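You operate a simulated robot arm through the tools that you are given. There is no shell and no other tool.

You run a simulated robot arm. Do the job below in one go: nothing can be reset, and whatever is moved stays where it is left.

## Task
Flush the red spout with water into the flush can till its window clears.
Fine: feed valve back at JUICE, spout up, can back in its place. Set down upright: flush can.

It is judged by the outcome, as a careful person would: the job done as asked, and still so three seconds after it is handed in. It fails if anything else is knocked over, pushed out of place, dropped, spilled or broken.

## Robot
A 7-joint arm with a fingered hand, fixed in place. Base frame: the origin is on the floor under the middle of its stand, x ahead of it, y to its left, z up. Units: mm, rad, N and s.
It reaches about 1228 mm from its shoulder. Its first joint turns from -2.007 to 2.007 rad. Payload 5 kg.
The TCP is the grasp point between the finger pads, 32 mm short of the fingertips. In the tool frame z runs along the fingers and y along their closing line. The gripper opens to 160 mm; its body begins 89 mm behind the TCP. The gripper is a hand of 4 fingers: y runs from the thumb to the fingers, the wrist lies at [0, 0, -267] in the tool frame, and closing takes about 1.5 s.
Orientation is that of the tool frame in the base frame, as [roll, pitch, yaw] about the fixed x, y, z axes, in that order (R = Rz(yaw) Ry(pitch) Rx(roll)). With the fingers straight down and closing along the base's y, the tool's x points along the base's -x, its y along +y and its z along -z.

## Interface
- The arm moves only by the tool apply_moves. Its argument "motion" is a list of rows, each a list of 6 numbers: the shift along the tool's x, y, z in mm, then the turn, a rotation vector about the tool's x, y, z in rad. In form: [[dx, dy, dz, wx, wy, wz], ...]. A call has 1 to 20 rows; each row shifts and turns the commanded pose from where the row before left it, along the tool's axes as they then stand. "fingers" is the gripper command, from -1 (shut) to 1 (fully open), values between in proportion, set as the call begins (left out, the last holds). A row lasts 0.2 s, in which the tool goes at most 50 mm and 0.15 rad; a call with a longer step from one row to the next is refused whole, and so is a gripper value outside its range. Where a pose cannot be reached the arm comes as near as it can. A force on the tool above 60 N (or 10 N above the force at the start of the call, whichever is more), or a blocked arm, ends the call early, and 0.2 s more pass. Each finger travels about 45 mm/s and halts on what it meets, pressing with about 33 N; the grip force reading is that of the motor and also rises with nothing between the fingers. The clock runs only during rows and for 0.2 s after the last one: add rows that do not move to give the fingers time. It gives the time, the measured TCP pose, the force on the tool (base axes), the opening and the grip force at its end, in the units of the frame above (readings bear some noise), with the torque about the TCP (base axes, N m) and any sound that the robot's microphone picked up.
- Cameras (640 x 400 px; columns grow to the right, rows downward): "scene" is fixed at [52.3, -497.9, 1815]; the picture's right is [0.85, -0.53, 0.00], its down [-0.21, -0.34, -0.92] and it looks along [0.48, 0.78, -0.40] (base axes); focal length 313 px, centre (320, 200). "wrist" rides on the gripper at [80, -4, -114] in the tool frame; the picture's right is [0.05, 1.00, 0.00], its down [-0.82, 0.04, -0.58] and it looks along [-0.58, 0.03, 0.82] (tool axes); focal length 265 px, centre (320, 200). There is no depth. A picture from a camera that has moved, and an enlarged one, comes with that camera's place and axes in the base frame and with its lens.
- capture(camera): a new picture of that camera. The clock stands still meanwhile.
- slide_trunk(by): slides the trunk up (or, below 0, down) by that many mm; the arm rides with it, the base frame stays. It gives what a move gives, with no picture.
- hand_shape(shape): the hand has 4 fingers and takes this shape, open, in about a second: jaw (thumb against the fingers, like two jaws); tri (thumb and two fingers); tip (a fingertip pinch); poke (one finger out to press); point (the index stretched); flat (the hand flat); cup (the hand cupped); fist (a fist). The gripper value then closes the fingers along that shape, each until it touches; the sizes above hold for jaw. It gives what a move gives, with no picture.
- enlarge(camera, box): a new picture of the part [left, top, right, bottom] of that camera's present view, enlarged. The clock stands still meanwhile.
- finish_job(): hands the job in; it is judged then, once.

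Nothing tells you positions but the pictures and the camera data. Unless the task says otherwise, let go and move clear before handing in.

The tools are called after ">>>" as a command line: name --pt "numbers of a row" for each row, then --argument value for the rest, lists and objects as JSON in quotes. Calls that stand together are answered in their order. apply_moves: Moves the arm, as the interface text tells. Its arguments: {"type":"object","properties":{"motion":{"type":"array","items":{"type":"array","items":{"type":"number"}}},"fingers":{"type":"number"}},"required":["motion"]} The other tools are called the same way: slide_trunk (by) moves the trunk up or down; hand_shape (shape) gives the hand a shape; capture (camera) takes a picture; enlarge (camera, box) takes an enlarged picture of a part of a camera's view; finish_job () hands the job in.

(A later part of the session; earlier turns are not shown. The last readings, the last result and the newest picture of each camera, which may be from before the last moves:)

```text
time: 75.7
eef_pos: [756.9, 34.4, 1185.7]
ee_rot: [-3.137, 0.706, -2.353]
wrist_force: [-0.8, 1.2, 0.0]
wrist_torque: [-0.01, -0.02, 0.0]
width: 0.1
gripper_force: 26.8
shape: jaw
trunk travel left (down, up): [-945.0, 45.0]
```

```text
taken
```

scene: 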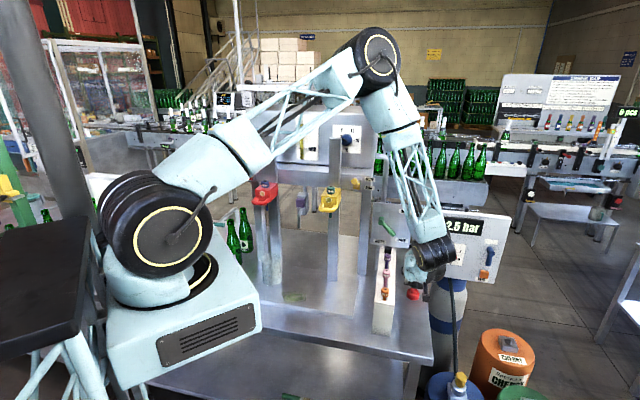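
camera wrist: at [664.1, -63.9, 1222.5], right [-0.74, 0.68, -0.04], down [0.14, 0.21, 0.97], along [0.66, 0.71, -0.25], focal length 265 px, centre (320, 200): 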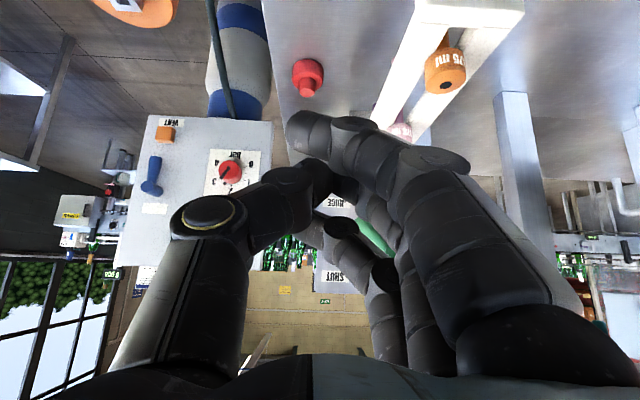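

The hand is to the right of the lever's line, and this heading is well within reach. I'll advance toward the panel, stopping short to check.

>>> apply_moves --pt "-31 0 26.5 0 0 0" --pt "-31 0 26.5 0 0 0" --pt "-31 0 26.5 0 0 0" --pt "-31 0 26.5 0 0 0" --pt "-31 0 26.5 0 0 0" --pt "-31 0 26.5 0 0 0" --pt "-22 0 18.8 0 0 0" --pt "0 0 0 0 0 0"

>>> capture --camera "wrist"

>>> enlarge --camera "scene" --box '[340, 170, 500, 290]'

```text
time: 77.5
eef_pos: [948.8, 228.5, 1189.2]
ee_rot: [-3.139, 0.705, -2.352]
wrist_force: [-0.2, -0.1, 0.7]
wrist_torque: [0.02, -0.02, 0.03]
width: 0.0
gripper_force: 33.0
shape: jaw
trunk travel left (down, up): [-945.0, 45.0]
```

```text
taken
camera wrist: at [857.6, 130.7, 1225.6], right [-0.73, 0.68, -0.04], down [0.14, 0.21, 0.97], along [0.66, 0.71, -0.25], focal length 265 px, centre (320, 200)
```

wrist: 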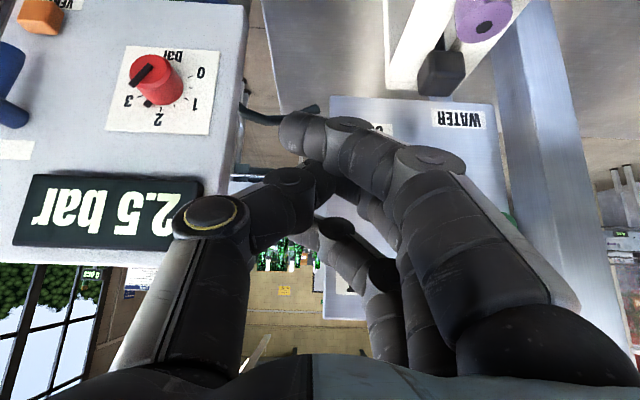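

```text
3.33 times, centred on (420, 230) of scene
camera zoom: at [52.3, -497.9, 1815.0], right [0.85, -0.53, 0.0], down [-0.21, -0.34, -0.92], along [0.48, 0.78, -0.4], focal length 1043 px, centre (-13, 100)
```

zoom: 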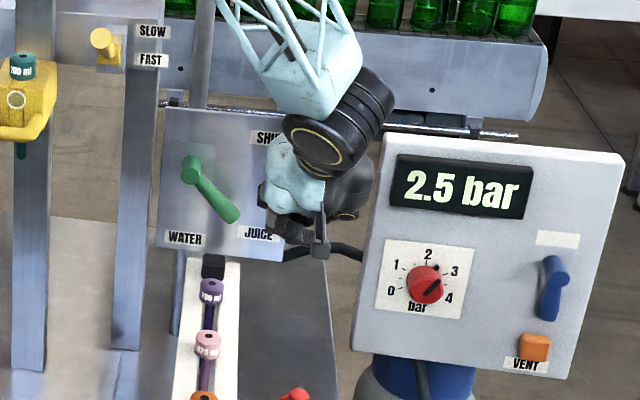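

The lever tip is about 30 mm to the left of the hand. I'll move in along the finger direction to the lever's depth, staying to its right.

>>> apply_moves --pt "-1 0 18 0 0 0" --pt "-1 0 18 0 0 0" --pt "0 0 16 0 0 0" --pt "0 0 0 0 0 0"

>>> capture --camera "wrist"

>>> enlarge --camera "scene" --box '[360, 180, 460, 260]'

```text
time: 78.5
eef_pos: [975.3, 255.0, 1149.6]
ee_rot: [-3.137, 0.706, -2.351]
wrist_force: [-1.0, 0.7, -0.5]
wrist_torque: [-0.03, 0.0, 0.01]
width: 0.0
gripper_force: 32.9
shape: jaw
trunk travel left (down, up): [-945.0, 45.0]
```

```text
taken
camera wrist: at [882.9, 157.1, 1185.7], right [-0.74, 0.68, -0.04], down [0.14, 0.21, 0.97], along [0.66, 0.71, -0.25], focal length 265 px, centre (320, 200)
```

wrist: 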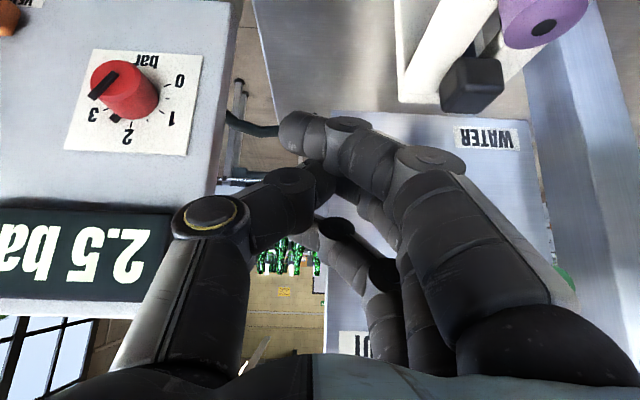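

```text
5.00 times, centred on (410, 220) of scene
camera zoom: at [52.3, -497.9, 1815.0], right [0.85, -0.53, 0.0], down [-0.21, -0.34, -0.92], along [0.48, 0.78, -0.4], focal length 1565 px, centre (-130, 100)
```

zoom: 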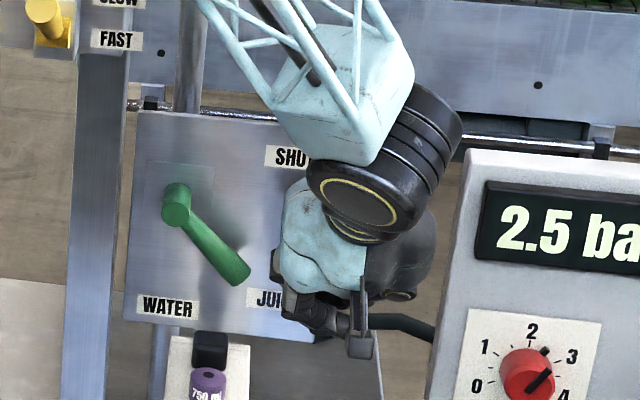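

The fingers' knuckles would crowd the hub in this orientation. I'll back off, roll the closed hand 90° so its flat side faces the lever, and look again.

>>> apply_moves --pt "0 0 -30 0 0 0" --pt "0 0 -40 0 0 0" --pt "0 0 0 0 0 0.143" --pt "0 0 0 0 0 0.143" --pt "0 0 0 0 0 0.143" --pt "0 0 0 0 0 0.143" --pt "0 0 0 0 0 0.143" --pt "0 0 0 0 0 0.143" --pt "0 0 0 0 0 0.143" --pt "0 0 0 0 0 0.143" --pt "0 0 0 0 0 0.143" --pt "0 0 0 0 0 0.143" --pt "0 0 0 0 0 0.14" --pt "0 0 0 0 0 0"

>>> capture --camera "wrist"

>>> enlarge --camera "scene" --box '[340, 160, 500, 280]'

```text
time: 81.5
eef_pos: [943.2, 222.2, 1203.7]
ee_rot: [2.436, 0.002, 2.358]
wrist_force: [0.2, -0.4, -0.7]
wrist_torque: [0.03, -0.01, 0.0]
width: 0.0
gripper_force: 32.9
shape: jaw
trunk travel left (down, up): [-945.0, 45.0]
```

```text
taken
camera wrist: at [833.2, 224.5, 1289.1], right [0.5, 0.58, 0.65], down [0.34, -0.82, 0.47], along [0.8, -0.02, -0.6], focal length 265 px, centre (320, 200)
```

wrist: 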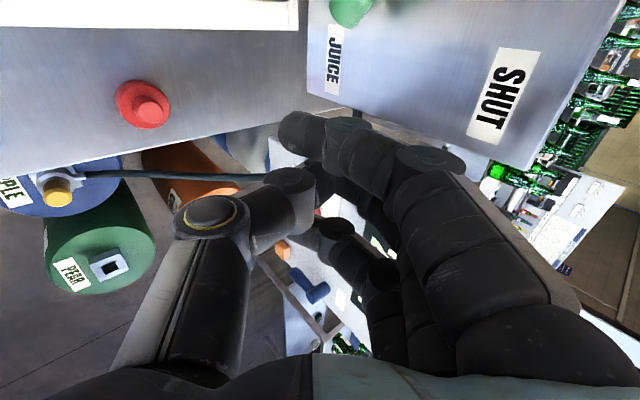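

```text
3.33 times, centred on (420, 220) of scene
camera zoom: at [52.3, -497.9, 1815.0], right [0.85, -0.53, 0.0], down [-0.21, -0.34, -0.92], along [0.48, 0.78, -0.4], focal length 1043 px, centre (-13, 133)
```

zoom: 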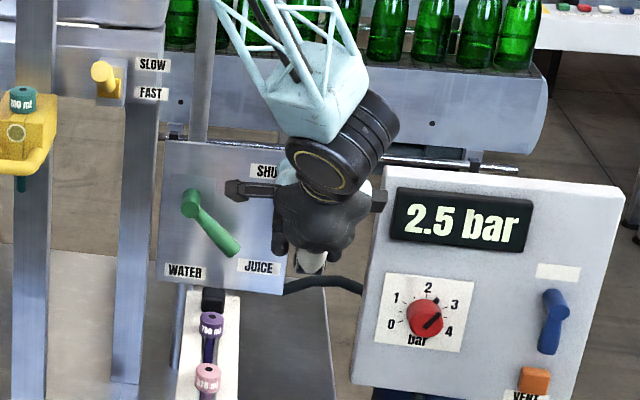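

The flat index-finger side now faces the lever. I'll slide in to the lever's depth, still to its right.

>>> apply_moves --pt "0 -1.3 20 0 0 0" --pt "0 -1.3 20 0 0 0" --pt "0 -1.3 20 0 0 0" --pt "0 0 19 0 0 0" --pt "0 0 0 0 0 0"

>>> capture --camera "wrist"

>>> enlarge --camera "scene" --box '[360, 180, 460, 260]'

```text
time: 82.7
eef_pos: [978.1, 254.8, 1142.0]
ee_rot: [2.436, 0.003, 2.36]
wrist_force: [-0.3, -0.2, 0.2]
wrist_torque: [-0.01, -0.01, 0.01]
width: 0.0
gripper_force: 33.2
shape: jaw
trunk travel left (down, up): [-945.0, 45.0]
```

```text
taken
camera wrist: at [866.9, 256.9, 1226.9], right [0.5, 0.58, 0.65], down [0.34, -0.82, 0.47], along [0.8, -0.02, -0.6], focal length 265 px, centre (320, 200)
```

wrist: 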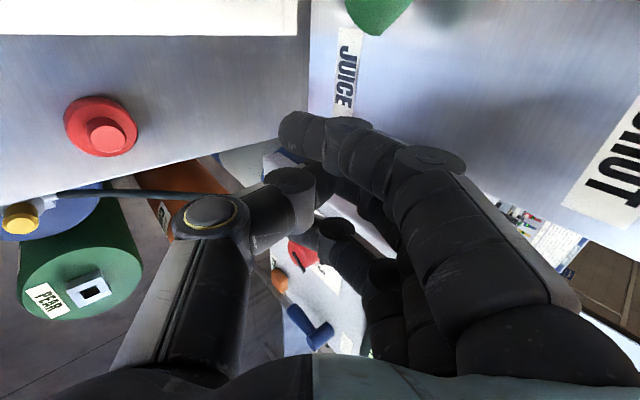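

```text
5.00 times, centred on (410, 220) of scene
camera zoom: at [52.3, -497.9, 1815.0], right [0.85, -0.53, 0.0], down [-0.21, -0.34, -0.92], along [0.48, 0.78, -0.4], focal length 1565 px, centre (-130, 100)
```

zoom: 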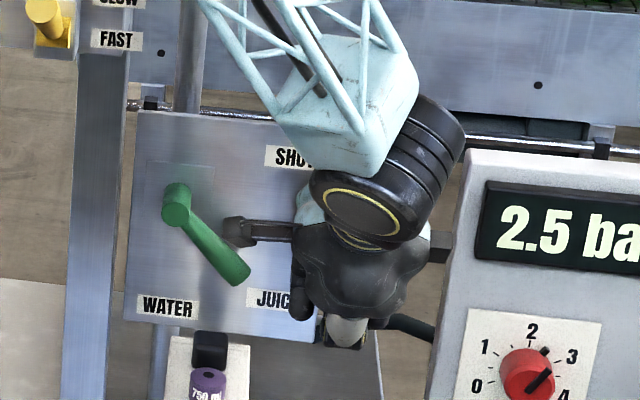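

The finger's side is about 35 mm right of the lever tip and at its depth. I'll push left gently in small steps and watch the lever.

>>> apply_moves --pt "10 0 0 0 0 0" --pt "10 0 0 0 0 0" --pt "8 0 0 0 0 0" --pt "6 0 0 0 0 0" --pt "6 0 0 0 0 0" --pt "6 0 0 0 0 0" --pt "0 0 0 0 0 0"

>>> enlarge --camera "scene" --box '[360, 180, 460, 260]'

>>> capture --camera "wrist"

```text
time: 84.3
eef_pos: [946.4, 290.8, 1140.2]
ee_rot: [2.437, 0.004, 2.36]
wrist_force: [-0.2, 0.3, 0.1]
wrist_torque: [0.02, -0.02, 0.03]
width: 0.1
gripper_force: 33.5
shape: jaw
trunk travel left (down, up): [-945.0, 45.0]
```

```text
5.00 times, centred on (410, 220) of scene
camera zoom: at [52.3, -497.9, 1815.0], right [0.85, -0.53, 0.0], down [-0.21, -0.34, -0.92], along [0.48, 0.78, -0.4], focal length 1565 px, centre (-130, 100)
```

zoom: 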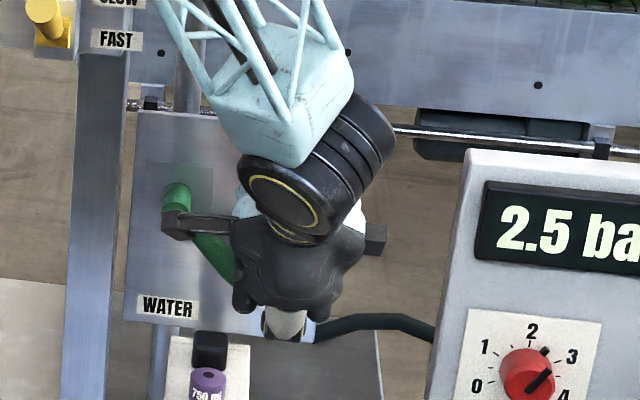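

```text
taken
camera wrist: at [835.6, 291.6, 1225.8], right [0.5, 0.58, 0.65], down [0.34, -0.82, 0.47], along [0.8, -0.02, -0.6], focal length 265 px, centre (320, 200)
```

wrist: 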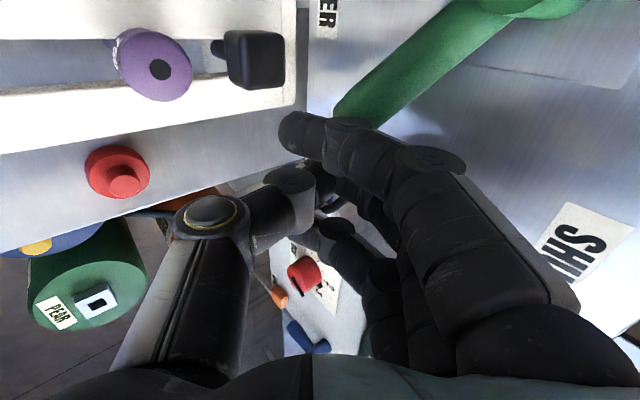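

The fingertip is passing just in front of the lever rather than touching it. I'll back out, tilt the hand closer to horizontal so the fingertip leads, and re-approach from the right.

>>> apply_moves --pt "-10 -15 -13 0 0 0" --pt "-15 -15 -13 0 0 0" --pt "-10 0 0 -0.129 0 0" --pt "0 0 0 -0.129 0 0" --pt "0 0 0 -0.129 0 0" --pt "0 0 0 -0.13 0 0" --pt "0 0 0 0 0 0"

>>> capture --camera "wrist"

>>> enlarge --camera "scene" --box '[340, 160, 500, 280]'

```text
time: 85.9
eef_pos: [941.4, 236.5, 1142.0]
ee_rot: [1.919, 0.004, 2.359]
wrist_force: [-0.5, -0.1, -0.5]
wrist_torque: [0.0, -0.02, -0.04]
width: 0.3
gripper_force: 33.3
shape: jaw
trunk travel left (down, up): [-945.0, 45.0]
```

```text
taken
camera wrist: at [809.2, 215.8, 1176.7], right [0.2, 0.28, 0.94], down [0.2, -0.95, 0.24], along [0.96, 0.14, -0.25], focal length 265 px, centre (320, 200)
```

wrist: 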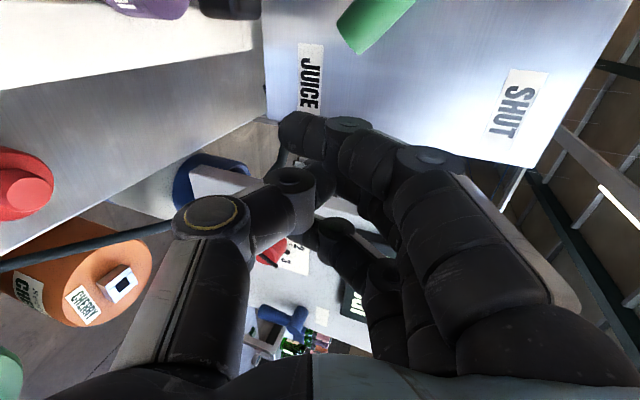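

```text
3.33 times, centred on (420, 220) of scene
camera zoom: at [52.3, -497.9, 1815.0], right [0.85, -0.53, 0.0], down [-0.21, -0.34, -0.92], along [0.48, 0.78, -0.4], focal length 1043 px, centre (-13, 133)
```

zoom: 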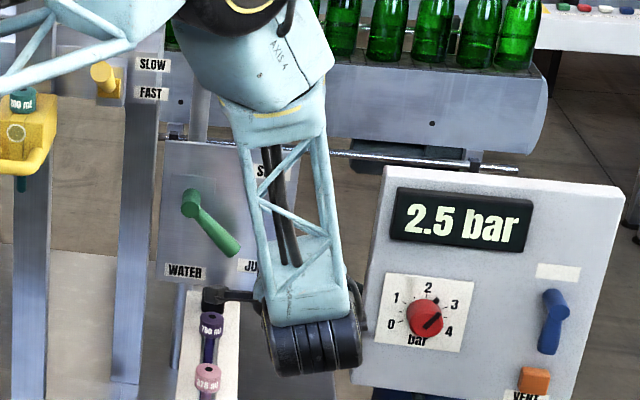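

The lever's tip is just left of the fingertip line. I'll advance to its depth, still to its right.

>>> apply_moves --pt "0 7.7 16.5 0 0 0" --pt "0 7.7 16.5 0 0 0" --pt "0 7.6 16 0 0 0" --pt "0 0 0 0 0 0"

>>> capture --camera "wrist"

>>> enlarge --camera "scene" --box '[360, 180, 460, 260]'

```text
time: 86.9
eef_pos: [980.2, 273.5, 1145.3]
ee_rot: [1.92, 0.004, 2.36]
wrist_force: [0.3, -0.2, -0.1]
wrist_torque: [-0.01, 0.02, 0.0]
width: 0.2
gripper_force: 33.1
shape: jaw
trunk travel left (down, up): [-945.0, 45.0]
```

```text
taken
camera wrist: at [847.6, 253.5, 1181.3], right [0.2, 0.28, 0.94], down [0.21, -0.95, 0.24], along [0.96, 0.14, -0.25], focal length 265 px, centre (320, 200)
```

wrist: 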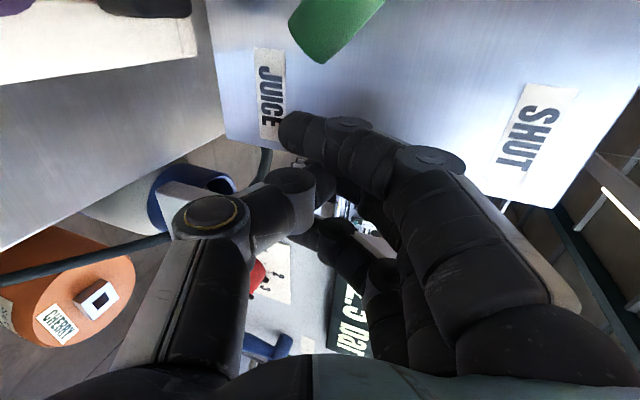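

```text
5.00 times, centred on (410, 220) of scene
camera zoom: at [52.3, -497.9, 1815.0], right [0.85, -0.53, 0.0], down [-0.21, -0.34, -0.92], along [0.48, 0.78, -0.4], focal length 1565 px, centre (-130, 100)
```

zoom: 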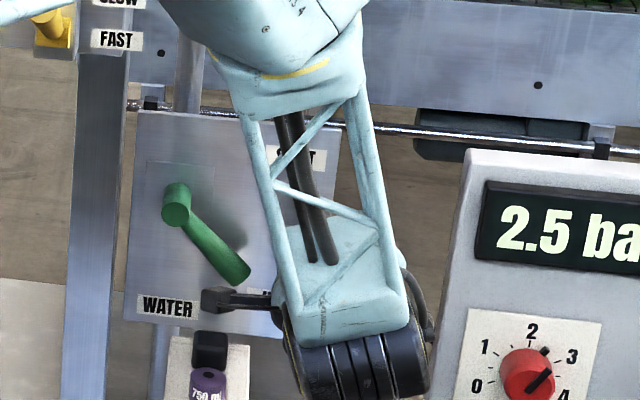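

The fingertip is at the lever's depth but slightly low. I'll raise it 22 mm so it bears on the lever's upper right side, then push left in small steps.

>>> apply_moves --pt "0 10.4 -3.7 0 0 0" --pt "0 10.3 -3.8 0 0 0" --pt "8 0 0 0 0 0" --pt "8 0 0 0 0 0" --pt "6 0 0 0 0 0" --pt "6 0 0 0 0 0" --pt "6 0 0 0 0 0" --pt "0 0 0 0 0 0"

>>> capture --camera "wrist"

>>> enlarge --camera "scene" --box '[360, 180, 460, 260]'

```text
time: 88.7
eef_pos: [957.1, 299.3, 1167.5]
ee_rot: [1.92, 0.006, 2.36]
wrist_force: [0.4, -0.3, 0.3]
wrist_torque: [0.03, 0.04, -0.03]
width: 0.0
gripper_force: 32.8
shape: jaw
trunk travel left (down, up): [-945.0, 45.0]
```

```text
taken
camera wrist: at [824.3, 278.7, 1203.4], right [0.2, 0.28, 0.94], down [0.21, -0.95, 0.24], along [0.96, 0.14, -0.25], focal length 265 px, centre (320, 200)
```

wrist: 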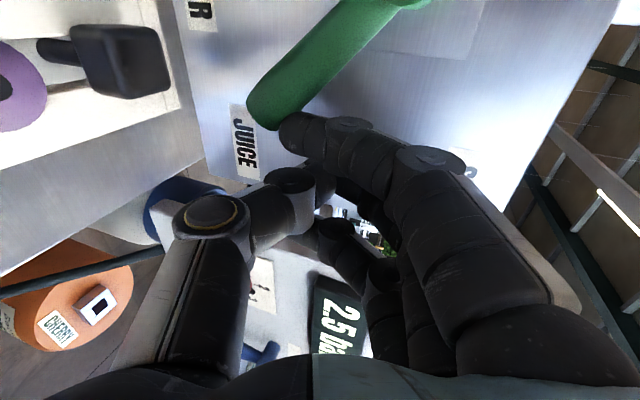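

```text
5.00 times, centred on (410, 220) of scene
camera zoom: at [52.3, -497.9, 1815.0], right [0.85, -0.53, 0.0], down [-0.21, -0.34, -0.92], along [0.48, 0.78, -0.4], focal length 1565 px, centre (-130, 100)
```

zoom: 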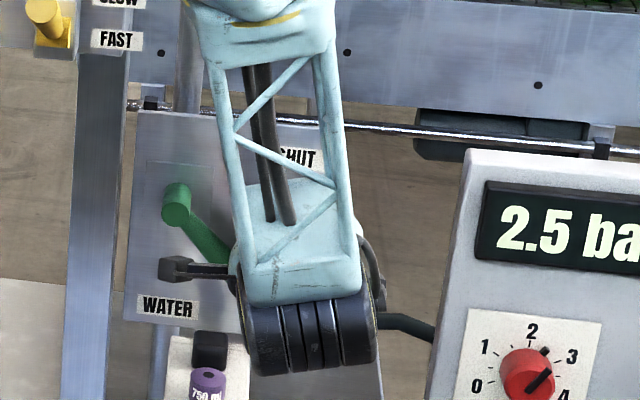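

The fingertip is right beside the lever now. I'll continue pushing left.

>>> apply_moves --pt "5 0 0 0 0 0" --pt "5 0 0 0 0 0" --pt "5 0 0 0 0 0" --pt "0 0 0 0 0 0"

>>> capture --camera "wrist"

```text
time: 89.7
eef_pos: [946.0, 309.1, 1168.1]
ee_rot: [1.921, 0.002, 2.361]
wrist_force: [0.2, -0.3, 0.3]
wrist_torque: [0.04, -0.02, -0.02]
width: 0.0
gripper_force: 33.2
shape: jaw
trunk travel left (down, up): [-945.0, 45.0]
```

```text
taken
camera wrist: at [812.6, 289.4, 1203.6], right [0.2, 0.28, 0.94], down [0.21, -0.95, 0.24], along [0.96, 0.14, -0.25], focal length 265 px, centre (320, 200)
```

wrist: 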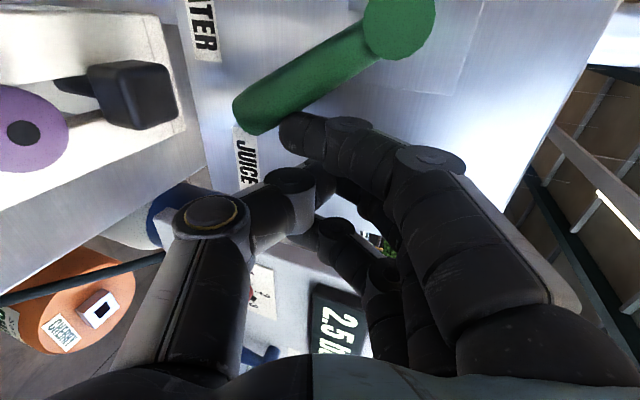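

The lever is rotating with very little resistance. I'll keep going toward straight down (WATER).

>>> apply_moves --pt "5 0 0 0 0 0" --pt "5 0 0 0 0 0" --pt "4 0 0 0 0 0" --pt "0 0 0 0 0 0"

>>> capture --camera "wrist"

>>> enlarge --camera "scene" --box '[360, 180, 460, 260]'

```text
time: 90.7
eef_pos: [936.7, 318.7, 1168.6]
ee_rot: [1.92, 0.003, 2.359]
wrist_force: [-1.0, -0.3, 0.7]
wrist_torque: [-0.02, 0.0, 0.01]
width: 0.0
gripper_force: 33.5
shape: jaw
trunk travel left (down, up): [-945.0, 45.0]
```

```text
taken
camera wrist: at [803.5, 298.4, 1203.7], right [0.2, 0.28, 0.94], down [0.21, -0.95, 0.24], along [0.96, 0.14, -0.25], focal length 265 px, centre (320, 200)
```

wrist: 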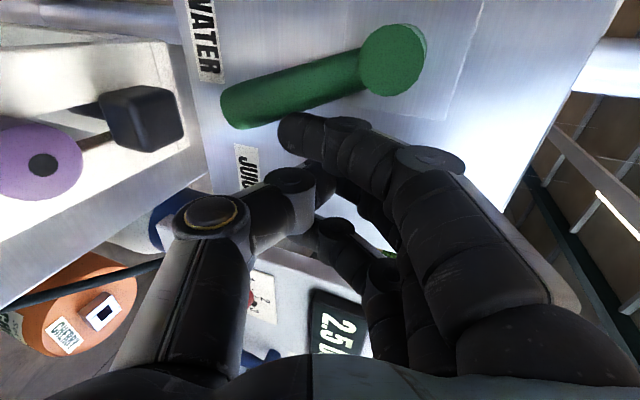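

```text
5.00 times, centred on (410, 220) of scene
camera zoom: at [52.3, -497.9, 1815.0], right [0.85, -0.53, 0.0], down [-0.21, -0.34, -0.92], along [0.48, 0.78, -0.4], focal length 1565 px, centre (-130, 100)
```

zoom: 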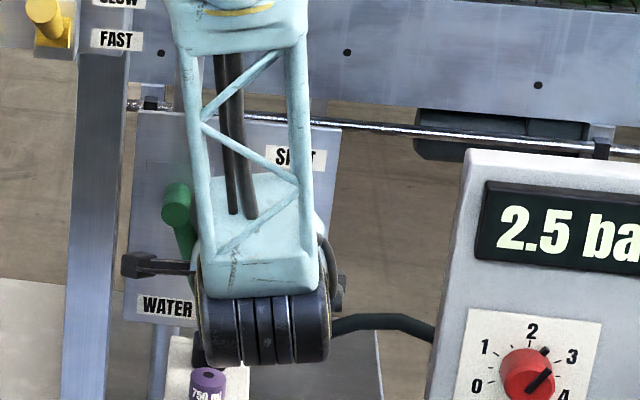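

The lever is at roughly 20° from straight down. A bit more will bring it in line with WATER.

>>> apply_moves --pt "5 0 0 0 0 0" --pt "4 0 0 0 0 0" --pt "3 0 0 0 0 0" --pt "0 0 0 0 0 0"

>>> capture --camera "wrist"

```text
time: 91.7
eef_pos: [927.7, 328.0, 1167.3]
ee_rot: [1.921, 0.004, 2.359]
wrist_force: [-0.6, 0.5, 0.7]
wrist_torque: [-0.02, -0.01, 0.02]
width: 0.2
gripper_force: 33.6
shape: jaw
trunk travel left (down, up): [-945.0, 45.0]
```

```text
taken
camera wrist: at [794.4, 307.6, 1203.4], right [0.2, 0.28, 0.94], down [0.21, -0.95, 0.24], along [0.96, 0.14, -0.25], focal length 265 px, centre (320, 200)
```

wrist: 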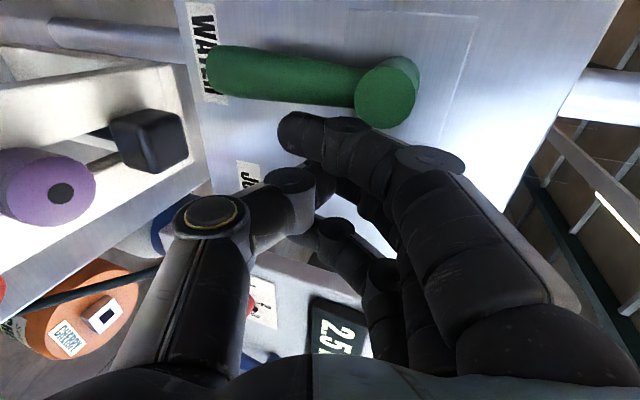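

The lever clicked over to WATER and points straight down. I'll move clear to the right and back out.

>>> apply_moves --pt "-12 0 0 0 0 0" --pt "0 -13.7 -37.6 0 0 0" --pt "0 -13.7 -37.6 0 0 0" --pt "0 -13.7 -37.6 0 0 0" --pt "0 -13.7 -37.6 0 0 0" --pt "0 -13.7 -37.6 0 0 0" --pt "0 0 0 0 0 0"

>>> capture --camera "wrist"

>>> capture --camera "scene"

>>> enlarge --camera "scene" --box '[360, 180, 460, 260]'

```text
time: 93.3
eef_pos: [795.4, 178.3, 1163.8]
ee_rot: [1.92, 0.005, 2.36]
wrist_force: [1.4, -0.5, 0.8]
wrist_torque: [0.02, 0.01, 0.03]
width: 0.1
gripper_force: 32.7
shape: jaw
trunk travel left (down, up): [-945.0, 45.0]
```

```text
taken
camera wrist: at [662.8, 157.3, 1200.9], right [0.2, 0.28, 0.94], down [0.21, -0.95, 0.24], along [0.96, 0.15, -0.25], focal length 265 px, centre (320, 200)
```

wrist: 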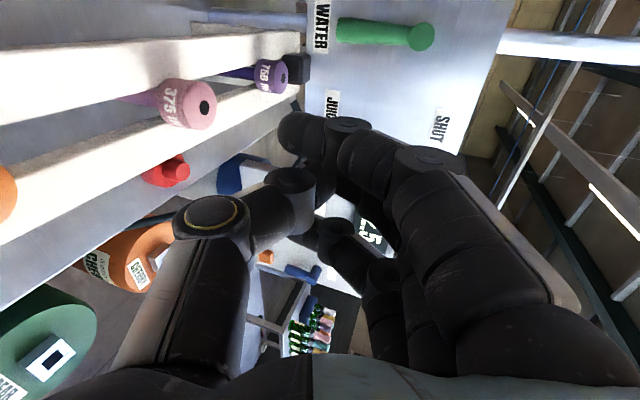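

```text
taken
```

scene: 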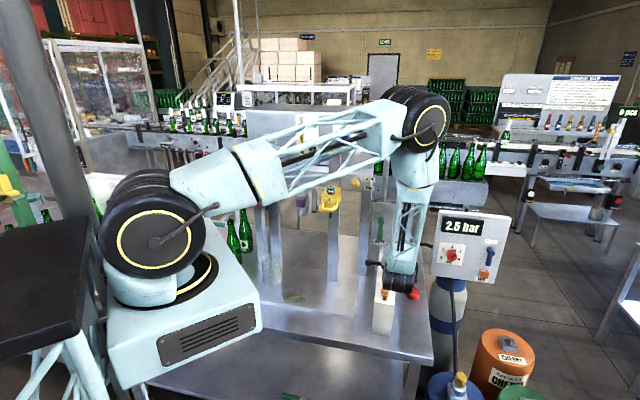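

```text
5.00 times, centred on (410, 220) of scene
camera zoom: at [52.3, -497.9, 1815.0], right [0.85, -0.53, 0.0], down [-0.21, -0.34, -0.92], along [0.48, 0.78, -0.4], focal length 1565 px, centre (-130, 100)
```

zoom: 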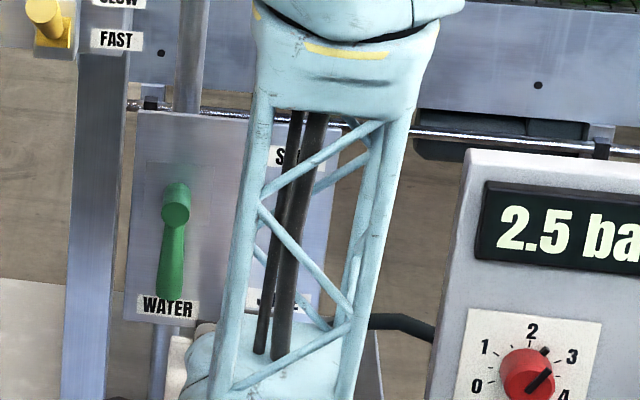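

The valve is confirmed at WATER. Next I'll back off, bring the hand horizontal with the fingers above and the thumb below, and travel left toward the red spout's handle.

>>> apply_moves --pt "0 -11.2 -30.7 0 0 0" --pt "0 -11.2 -30.7 0 0 0" --pt "0 -11.2 -30.7 0 0 0" --pt "0 0 0 -0.117 0 0" --pt "0 0 0 -0.117 0 0" --pt "0 0 0 -0.116 0 0" --pt "43 0 0 0 0 0" --pt "43 0 0 0 0 0" --pt "43 0 0 0 0 0" --pt "43 0 0 0 0 0" --pt "43 0 0 0 0 0" --pt "43 0 0 0 0 0"

>>> capture --camera "scene"

```text
time: 95.9
eef_pos: [543.3, 290.2, 1162.4]
ee_rot: [1.571, 0.002, 2.36]
wrist_force: [0.1, 0.7, 0.2]
wrist_torque: [-0.03, 0.03, -0.04]
width: 0.0
gripper_force: 32.6
shape: jaw
trunk travel left (down, up): [-945.0, 45.0]
```

```text
taken
```

scene: 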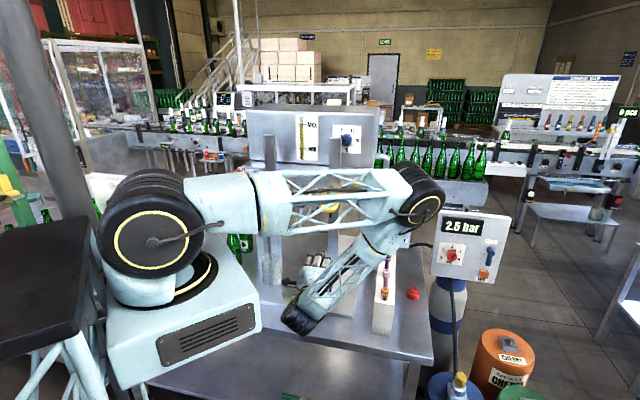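

The elbow has swung out to the right but is clear of everything. I'll continue left in front of the red spout.

>>> apply_moves --pt "43 0 0 0 0 0" --pt "43 0 0 0 0 0" --pt "43 0 0 0 0 0" --pt "43 0 0 0 0 0" --pt "43 0 0 0 0 0" --pt "43 0 0 0 0 0" --pt "0 0 0 0 0 0"

>>> capture --camera "scene"

>>> capture --camera "wrist"

```text
time: 97.5
eef_pos: [363.4, 469.7, 1161.0]
ee_rot: [1.57, 0.004, 2.357]
wrist_force: [0.3, -0.9, -0.4]
wrist_torque: [-0.02, -0.01, 0.02]
width: 0.0
gripper_force: 32.8
shape: jaw
trunk travel left (down, up): [-945.0, 45.0]
```

```text
taken
```

scene: 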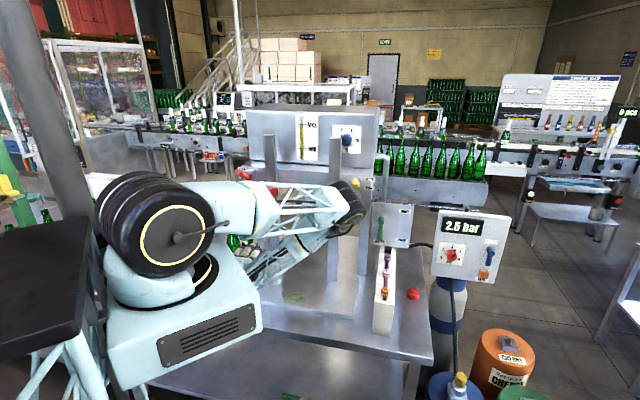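

```text
taken
camera wrist: at [225.7, 445.8, 1158.1], right [-0.04, 0.04, 1.0], down [0.17, -0.98, 0.04], along [0.98, 0.17, 0.03], focal length 265 px, centre (320, 200)
```

wrist: 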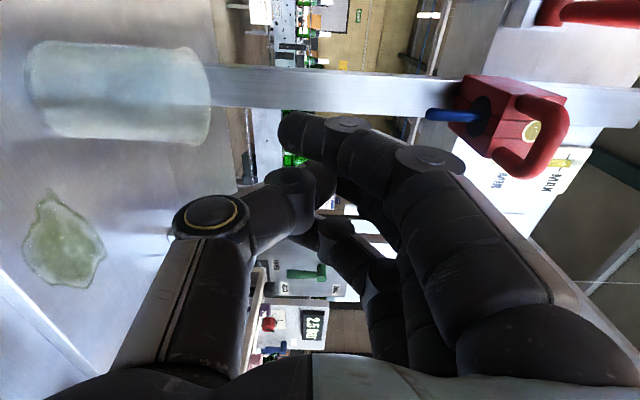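

I can see the can standing under the blue nozzle, with the red handle loop up to the right of this rotated view. I'll open the fingers partway and rise toward the handle's height in steps, watching the elbow.

>>> apply_moves --pt "0 25 0 0 0 0" --pt "0 30 0 0 0 0" --pt "0 30 0 0 0 0" --pt "0 0 0 0 0 0" --fingers 0.15

>>> capture --camera "scene"

>>> capture --camera "wrist"

```text
time: 98.5
eef_pos: [359.3, 472.8, 1251.3]
ee_rot: [1.571, 0.004, 2.36]
wrist_force: [0.0, 0.9, -0.3]
wrist_torque: [-0.02, -0.01, 0.03]
width: 91.4
gripper_force: 0.0
shape: jaw
trunk travel left (down, up): [-945.0, 45.0]
```

```text
taken
```

scene: 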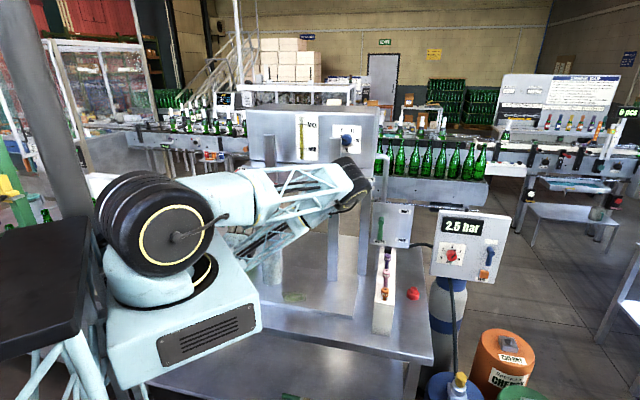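

```text
taken
camera wrist: at [221.2, 448.1, 1248.2], right [-0.04, 0.04, 1.0], down [0.17, -0.98, 0.04], along [0.98, 0.17, 0.03], focal length 265 px, centre (320, 200)
```

wrist: 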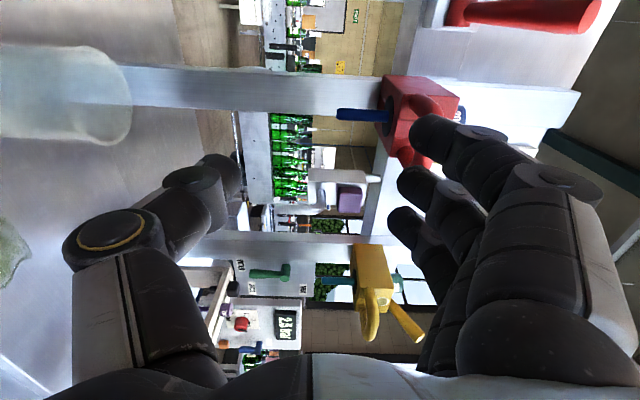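

>>> enlarge --camera "wrist" --box '[320, 50, 480, 210]'

```text
2.50 times, centred on (400, 130) of wrist
camera zoom: at [221.2, 448.1, 1248.2], right [-0.04, 0.04, 1.0], down [0.17, -0.98, 0.04], along [0.98, 0.17, 0.03], focal length 664 px, centre (120, 375)
```

zoom: 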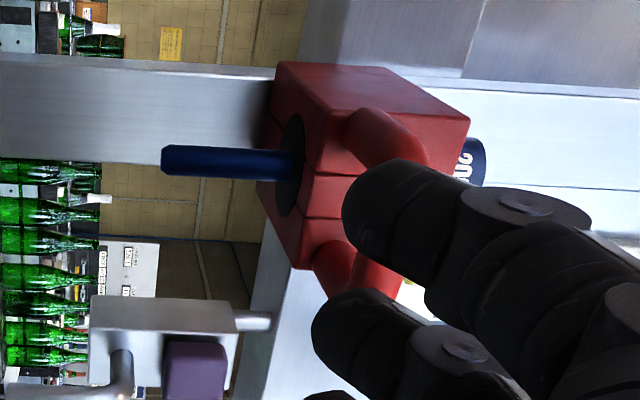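

The nozzle tip is at z ≈ 1270 and the handle loop lies level at about z 1325, 35 mm clear of the body. I'll rise to the handle's height, staying just short of it.

>>> apply_moves --pt "0 25 8 0 0 0" --pt "0 25 8 0 0 0" --pt "0 25 8 0 0 0" --pt "0 0 0 0 0 0"

>>> capture --camera "scene"

>>> capture --camera "wrist"

```text
time: 99.5
eef_pos: [374.6, 490.3, 1326.7]
ee_rot: [1.568, 0.003, 2.36]
wrist_force: [-0.6, -0.6, 0.2]
wrist_torque: [0.0, 0.0, 0.02]
width: 91.7
gripper_force: 0.0
shape: jaw
trunk travel left (down, up): [-945.0, 45.0]
```

```text
taken
```

scene: 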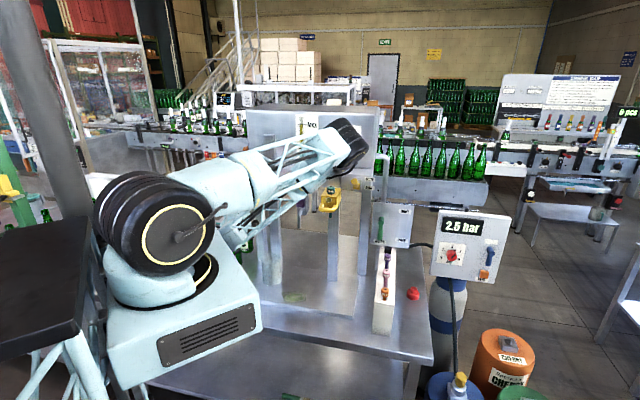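

```text
taken
camera wrist: at [239.1, 465.1, 1323.8], right [-0.04, 0.04, 1.0], down [0.17, -0.98, 0.04], along [0.98, 0.17, 0.03], focal length 265 px, centre (320, 200)
```

wrist: 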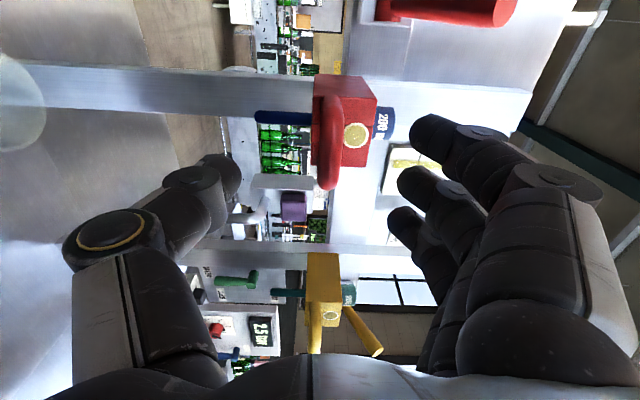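

The handle bar is well centred between the thumb (below) and the fingers (above). I'll rise 6 mm and move forward so the bar sits in the grasp.

>>> apply_moves --pt "0 6 10 0 0 0" --pt "0 0 15 0 0 0" --pt "0 0 15 0 0 0" --pt "0 0 10 0 0 0" --pt "0 0 0 0 0 0"

>>> capture --camera "wrist"

```text
time: 100.7
eef_pos: [411.3, 525.0, 1333.9]
ee_rot: [1.568, 0.004, 2.36]
wrist_force: [-0.3, 0.4, -0.4]
wrist_torque: [0.01, 0.02, 0.02]
width: 91.5
gripper_force: 0.0
shape: jaw
trunk travel left (down, up): [-945.0, 45.0]
```

```text
taken
camera wrist: at [275.1, 500.2, 1330.1], right [-0.04, 0.04, 1.0], down [0.17, -0.98, 0.04], along [0.98, 0.17, 0.03], focal length 265 px, centre (320, 200)
```

wrist: 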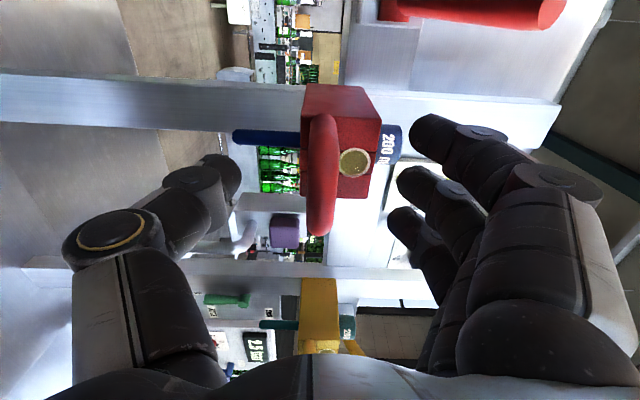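

>>> enlarge --camera "wrist" --box '[240, 70, 420, 250]'

```text
2.22 times, centred on (330, 160) of wrist
camera zoom: at [275.1, 500.2, 1330.1], right [-0.04, 0.04, 1.0], down [0.17, -0.98, 0.04], along [0.98, 0.17, 0.03], focal length 590 px, centre (298, 289)
```

zoom: 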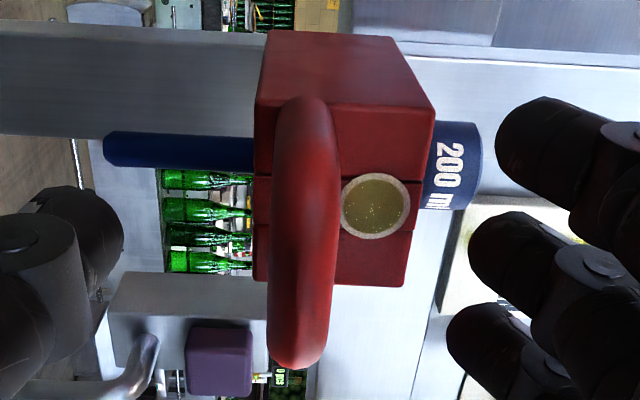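

The bar is 8 mm ahead of the grasp point and centred. I'll ease forward a little and close on it.

>>> apply_moves --pt "0 2 5 0 0 0" --pt "0 0 0 0 0 0"

>>> apply_moves --pt "0 0 0 0 0 0" --pt "0 0 0 0 0 0" --pt "0 0 0 0 0 0" --pt "0 0 0 0 0 0" --pt "0 0 0 0 0 0" --pt "0 0 0 0 0 0" --pt "0 0 0 0 0 0" --fingers -1

>>> capture --camera "wrist"

>>> capture --camera "scene"

```text
time: 101.3
eef_pos: [415.8, 526.8, 1334.8]
ee_rot: [1.57, 0.002, 2.359]
wrist_force: [-0.5, -0.1, -0.4]
wrist_torque: [-0.01, -0.01, -0.02]
width: 91.7
gripper_force: 0.0
shape: jaw
trunk travel left (down, up): [-945.0, 45.0]
```

```text
time: 102.9
eef_pos: [414.9, 527.8, 1335.9]
ee_rot: [1.568, 0.002, 2.358]
wrist_force: [3.0, 3.2, 3.5]
wrist_torque: [0.25, -0.24, -0.03]
width: 0.0
gripper_force: 32.9
shape: jaw
trunk travel left (down, up): [-945.0, 45.0]
```

```text
taken
camera wrist: at [279.1, 504.2, 1331.8], right [-0.04, 0.04, 1.0], down [0.17, -0.98, 0.04], along [0.98, 0.17, 0.03], focal length 265 px, centre (320, 200)
```

wrist: 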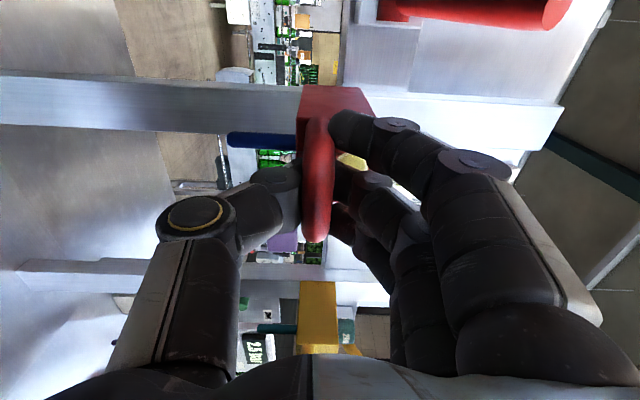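

```text
taken
```

scene: 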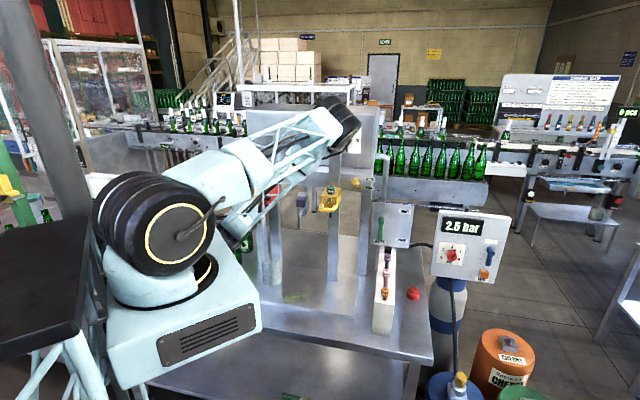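

The fingers are hooked above the bar with the thumb below. I'll pull down a little to test how the spout moves.

>>> apply_moves --pt "0 -5 0 0 0 0" --pt "0 -5 0 0 0 0" --pt "0 -5 0 0 0 0" --pt "0 0 0 0 0 0"

>>> capture --camera "wrist"

```text
time: 103.9
eef_pos: [416.9, 528.4, 1318.0]
ee_rot: [1.572, 0.004, 2.359]
wrist_force: [6.1, 9.5, 3.8]
wrist_torque: [0.26, -0.27, 0.02]
width: 0.0
gripper_force: 32.7
shape: jaw
trunk travel left (down, up): [-945.0, 45.0]
```

```text
taken
camera wrist: at [279.0, 503.9, 1315.3], right [-0.04, 0.04, 1.0], down [0.17, -0.98, 0.04], along [0.98, 0.17, 0.03], focal length 265 px, centre (320, 200)
```

wrist: 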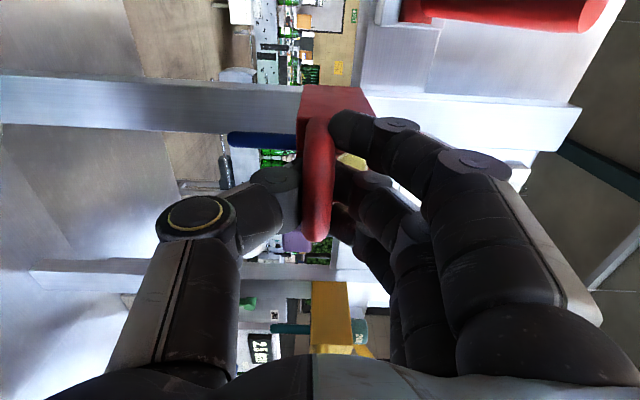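

The spout slides down easily, at about 4 N. I'll keep lowering it toward the can.

>>> apply_moves --pt "0 -12 0 0 0 0" --pt "0 -12 0 0 0 0" --pt "0 -12 0 0 0 0" --pt "0 -12 0 0 0 0" --pt "0 -12 0 0 0 0" --pt "0 -12 0 0 0 0" --pt "0 -12 0 0 0 0" --pt "0 -12 0 0 0 0"

>>> capture --camera "wrist"

>>> capture --camera "scene"

```text
time: 105.7
eef_pos: [415.1, 529.3, 1223.4]
ee_rot: [1.57, 0.004, 2.361]
wrist_force: [0.9, 8.2, 4.6]
wrist_torque: [0.28, -0.3, 0.09]
width: 0.0
gripper_force: 33.0
shape: jaw
trunk travel left (down, up): [-945.0, 45.0]
```

```text
taken
camera wrist: at [279.2, 503.8, 1220.4], right [-0.04, 0.04, 1.0], down [0.17, -0.98, 0.04], along [0.98, 0.17, 0.03], focal length 265 px, centre (320, 200)
```

wrist: 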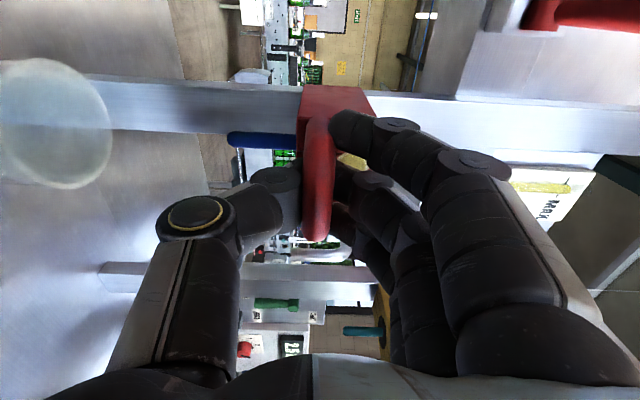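

```text
taken
```

scene: 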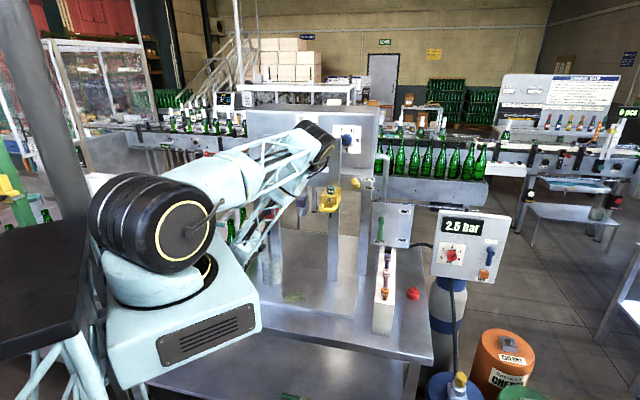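

The spout follows the hand and the can rim is coming into view. I'll check the nozzle for flow and alignment.

>>> enlarge --camera "wrist" --box '[0, 50, 400, 250]'

>>> enlarge --camera "scene" --box '[220, 180, 320, 310]'

```text
1.60 times, centred on (200, 150) of wrist
camera zoom: at [279.2, 503.8, 1220.4], right [-0.04, 0.04, 1.0], down [0.17, -0.98, 0.04], along [0.98, 0.17, 0.03], focal length 425 px, centre (512, 280)
```

zoom: 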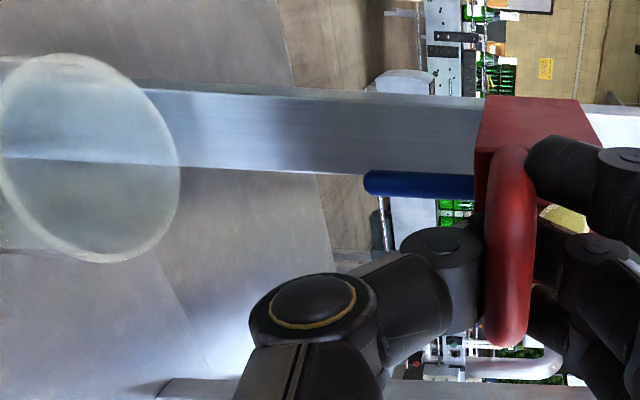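

```text
3.08 times, centred on (270, 245) of scene
camera zoom: at [52.3, -497.9, 1815.0], right [0.85, -0.53, 0.0], down [-0.21, -0.34, -0.92], along [0.48, 0.78, -0.4], focal length 963 px, centre (474, 62)
```

zoom: 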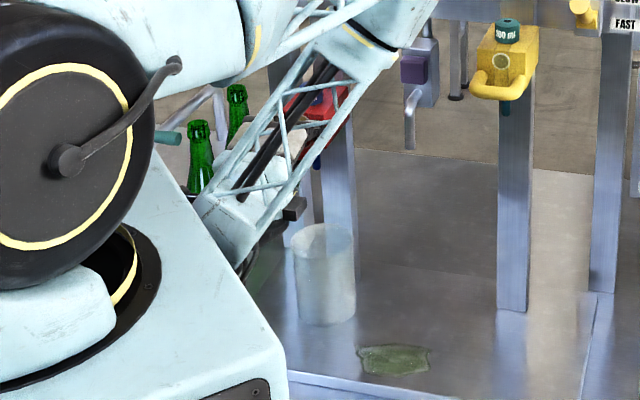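

The nozzle is lined up within the can's mouth and nothing is flowing yet. I'll keep lowering.

>>> apply_moves --pt "0 -12 0 0 0 0" --pt "0 -12 0 0 0 0" --pt "0 -12 0 0 0 0" --pt "0 -12 0 0 0 0" --pt "0 -12 0 0 0 0" --pt "0 -12 0 0 0 0" --pt "0 -12 0 0 0 0"

>>> enlarge --camera "wrist" --box '[0, 50, 400, 250]'

>>> enlarge --camera "scene" --box '[220, 160, 320, 290]'

```text
time: 107.3
eef_pos: [415.6, 527.7, 1139.0]
ee_rot: [1.572, 0.004, 2.358]
wrist_force: [0.9, 11.0, 3.2]
wrist_torque: [0.31, -0.27, 0.11]
width: 0.0
gripper_force: 32.9
shape: jaw
trunk travel left (down, up): [-945.0, 45.0]
```

```text
1.60 times, centred on (200, 150) of wrist
camera zoom: at [279.2, 503.6, 1135.7], right [-0.04, 0.04, 1.0], down [0.17, -0.98, 0.05], along [0.98, 0.17, 0.03], focal length 425 px, centre (512, 280)
```

zoom: 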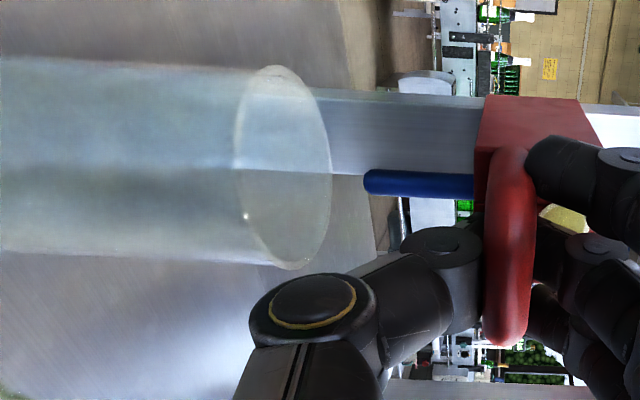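

```text
3.08 times, centred on (270, 225) of scene
camera zoom: at [52.3, -497.9, 1815.0], right [0.85, -0.53, 0.0], down [-0.21, -0.34, -0.92], along [0.48, 0.78, -0.4], focal length 963 px, centre (474, 123)
```

zoom: 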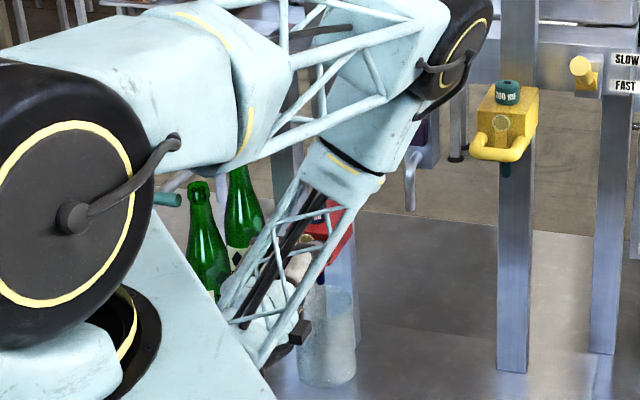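

The nozzle is just above the rim and inside its circle. I'll lower it into the can in smaller steps.

>>> apply_moves --pt "0 -10 0 0 0 0" --pt "0 -10 0 0 0 0" --pt "0 -10 0 0 0 0"

>>> enlarge --camera "wrist" --box '[0, 50, 400, 250]'

>>> capture --camera "scene"

```text
time: 108.1
eef_pos: [413.6, 526.6, 1115.8]
ee_rot: [1.56, 0.0, 2.358]
wrist_force: [-11.9, -8.2, 50.5]
wrist_torque: [0.95, -1.0, 0.06]
width: 0.0
gripper_force: 32.8
shape: jaw
trunk travel left (down, up): [-945.0, 45.0]
```

```text
1.60 times, centred on (200, 150) of wrist
camera zoom: at [277.3, 502.1, 1111.0], right [-0.04, 0.03, 1.0], down [0.17, -0.98, 0.04], along [0.98, 0.17, 0.04], focal length 425 px, centre (512, 280)
```

zoom: 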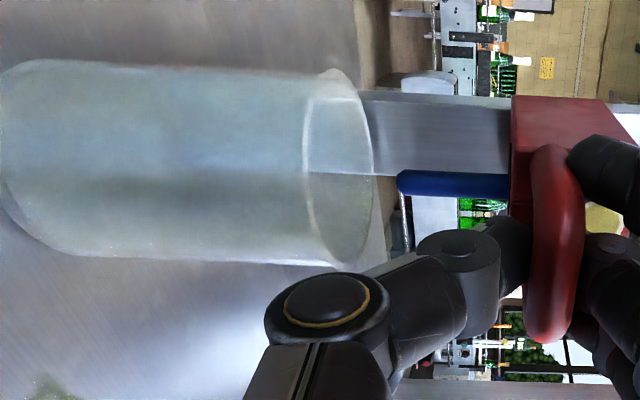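

```text
taken
```

scene: 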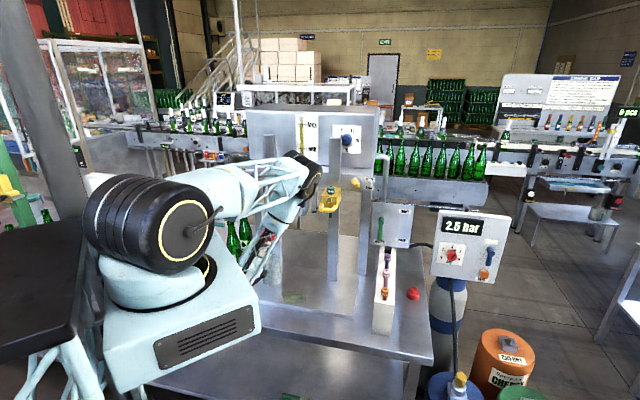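

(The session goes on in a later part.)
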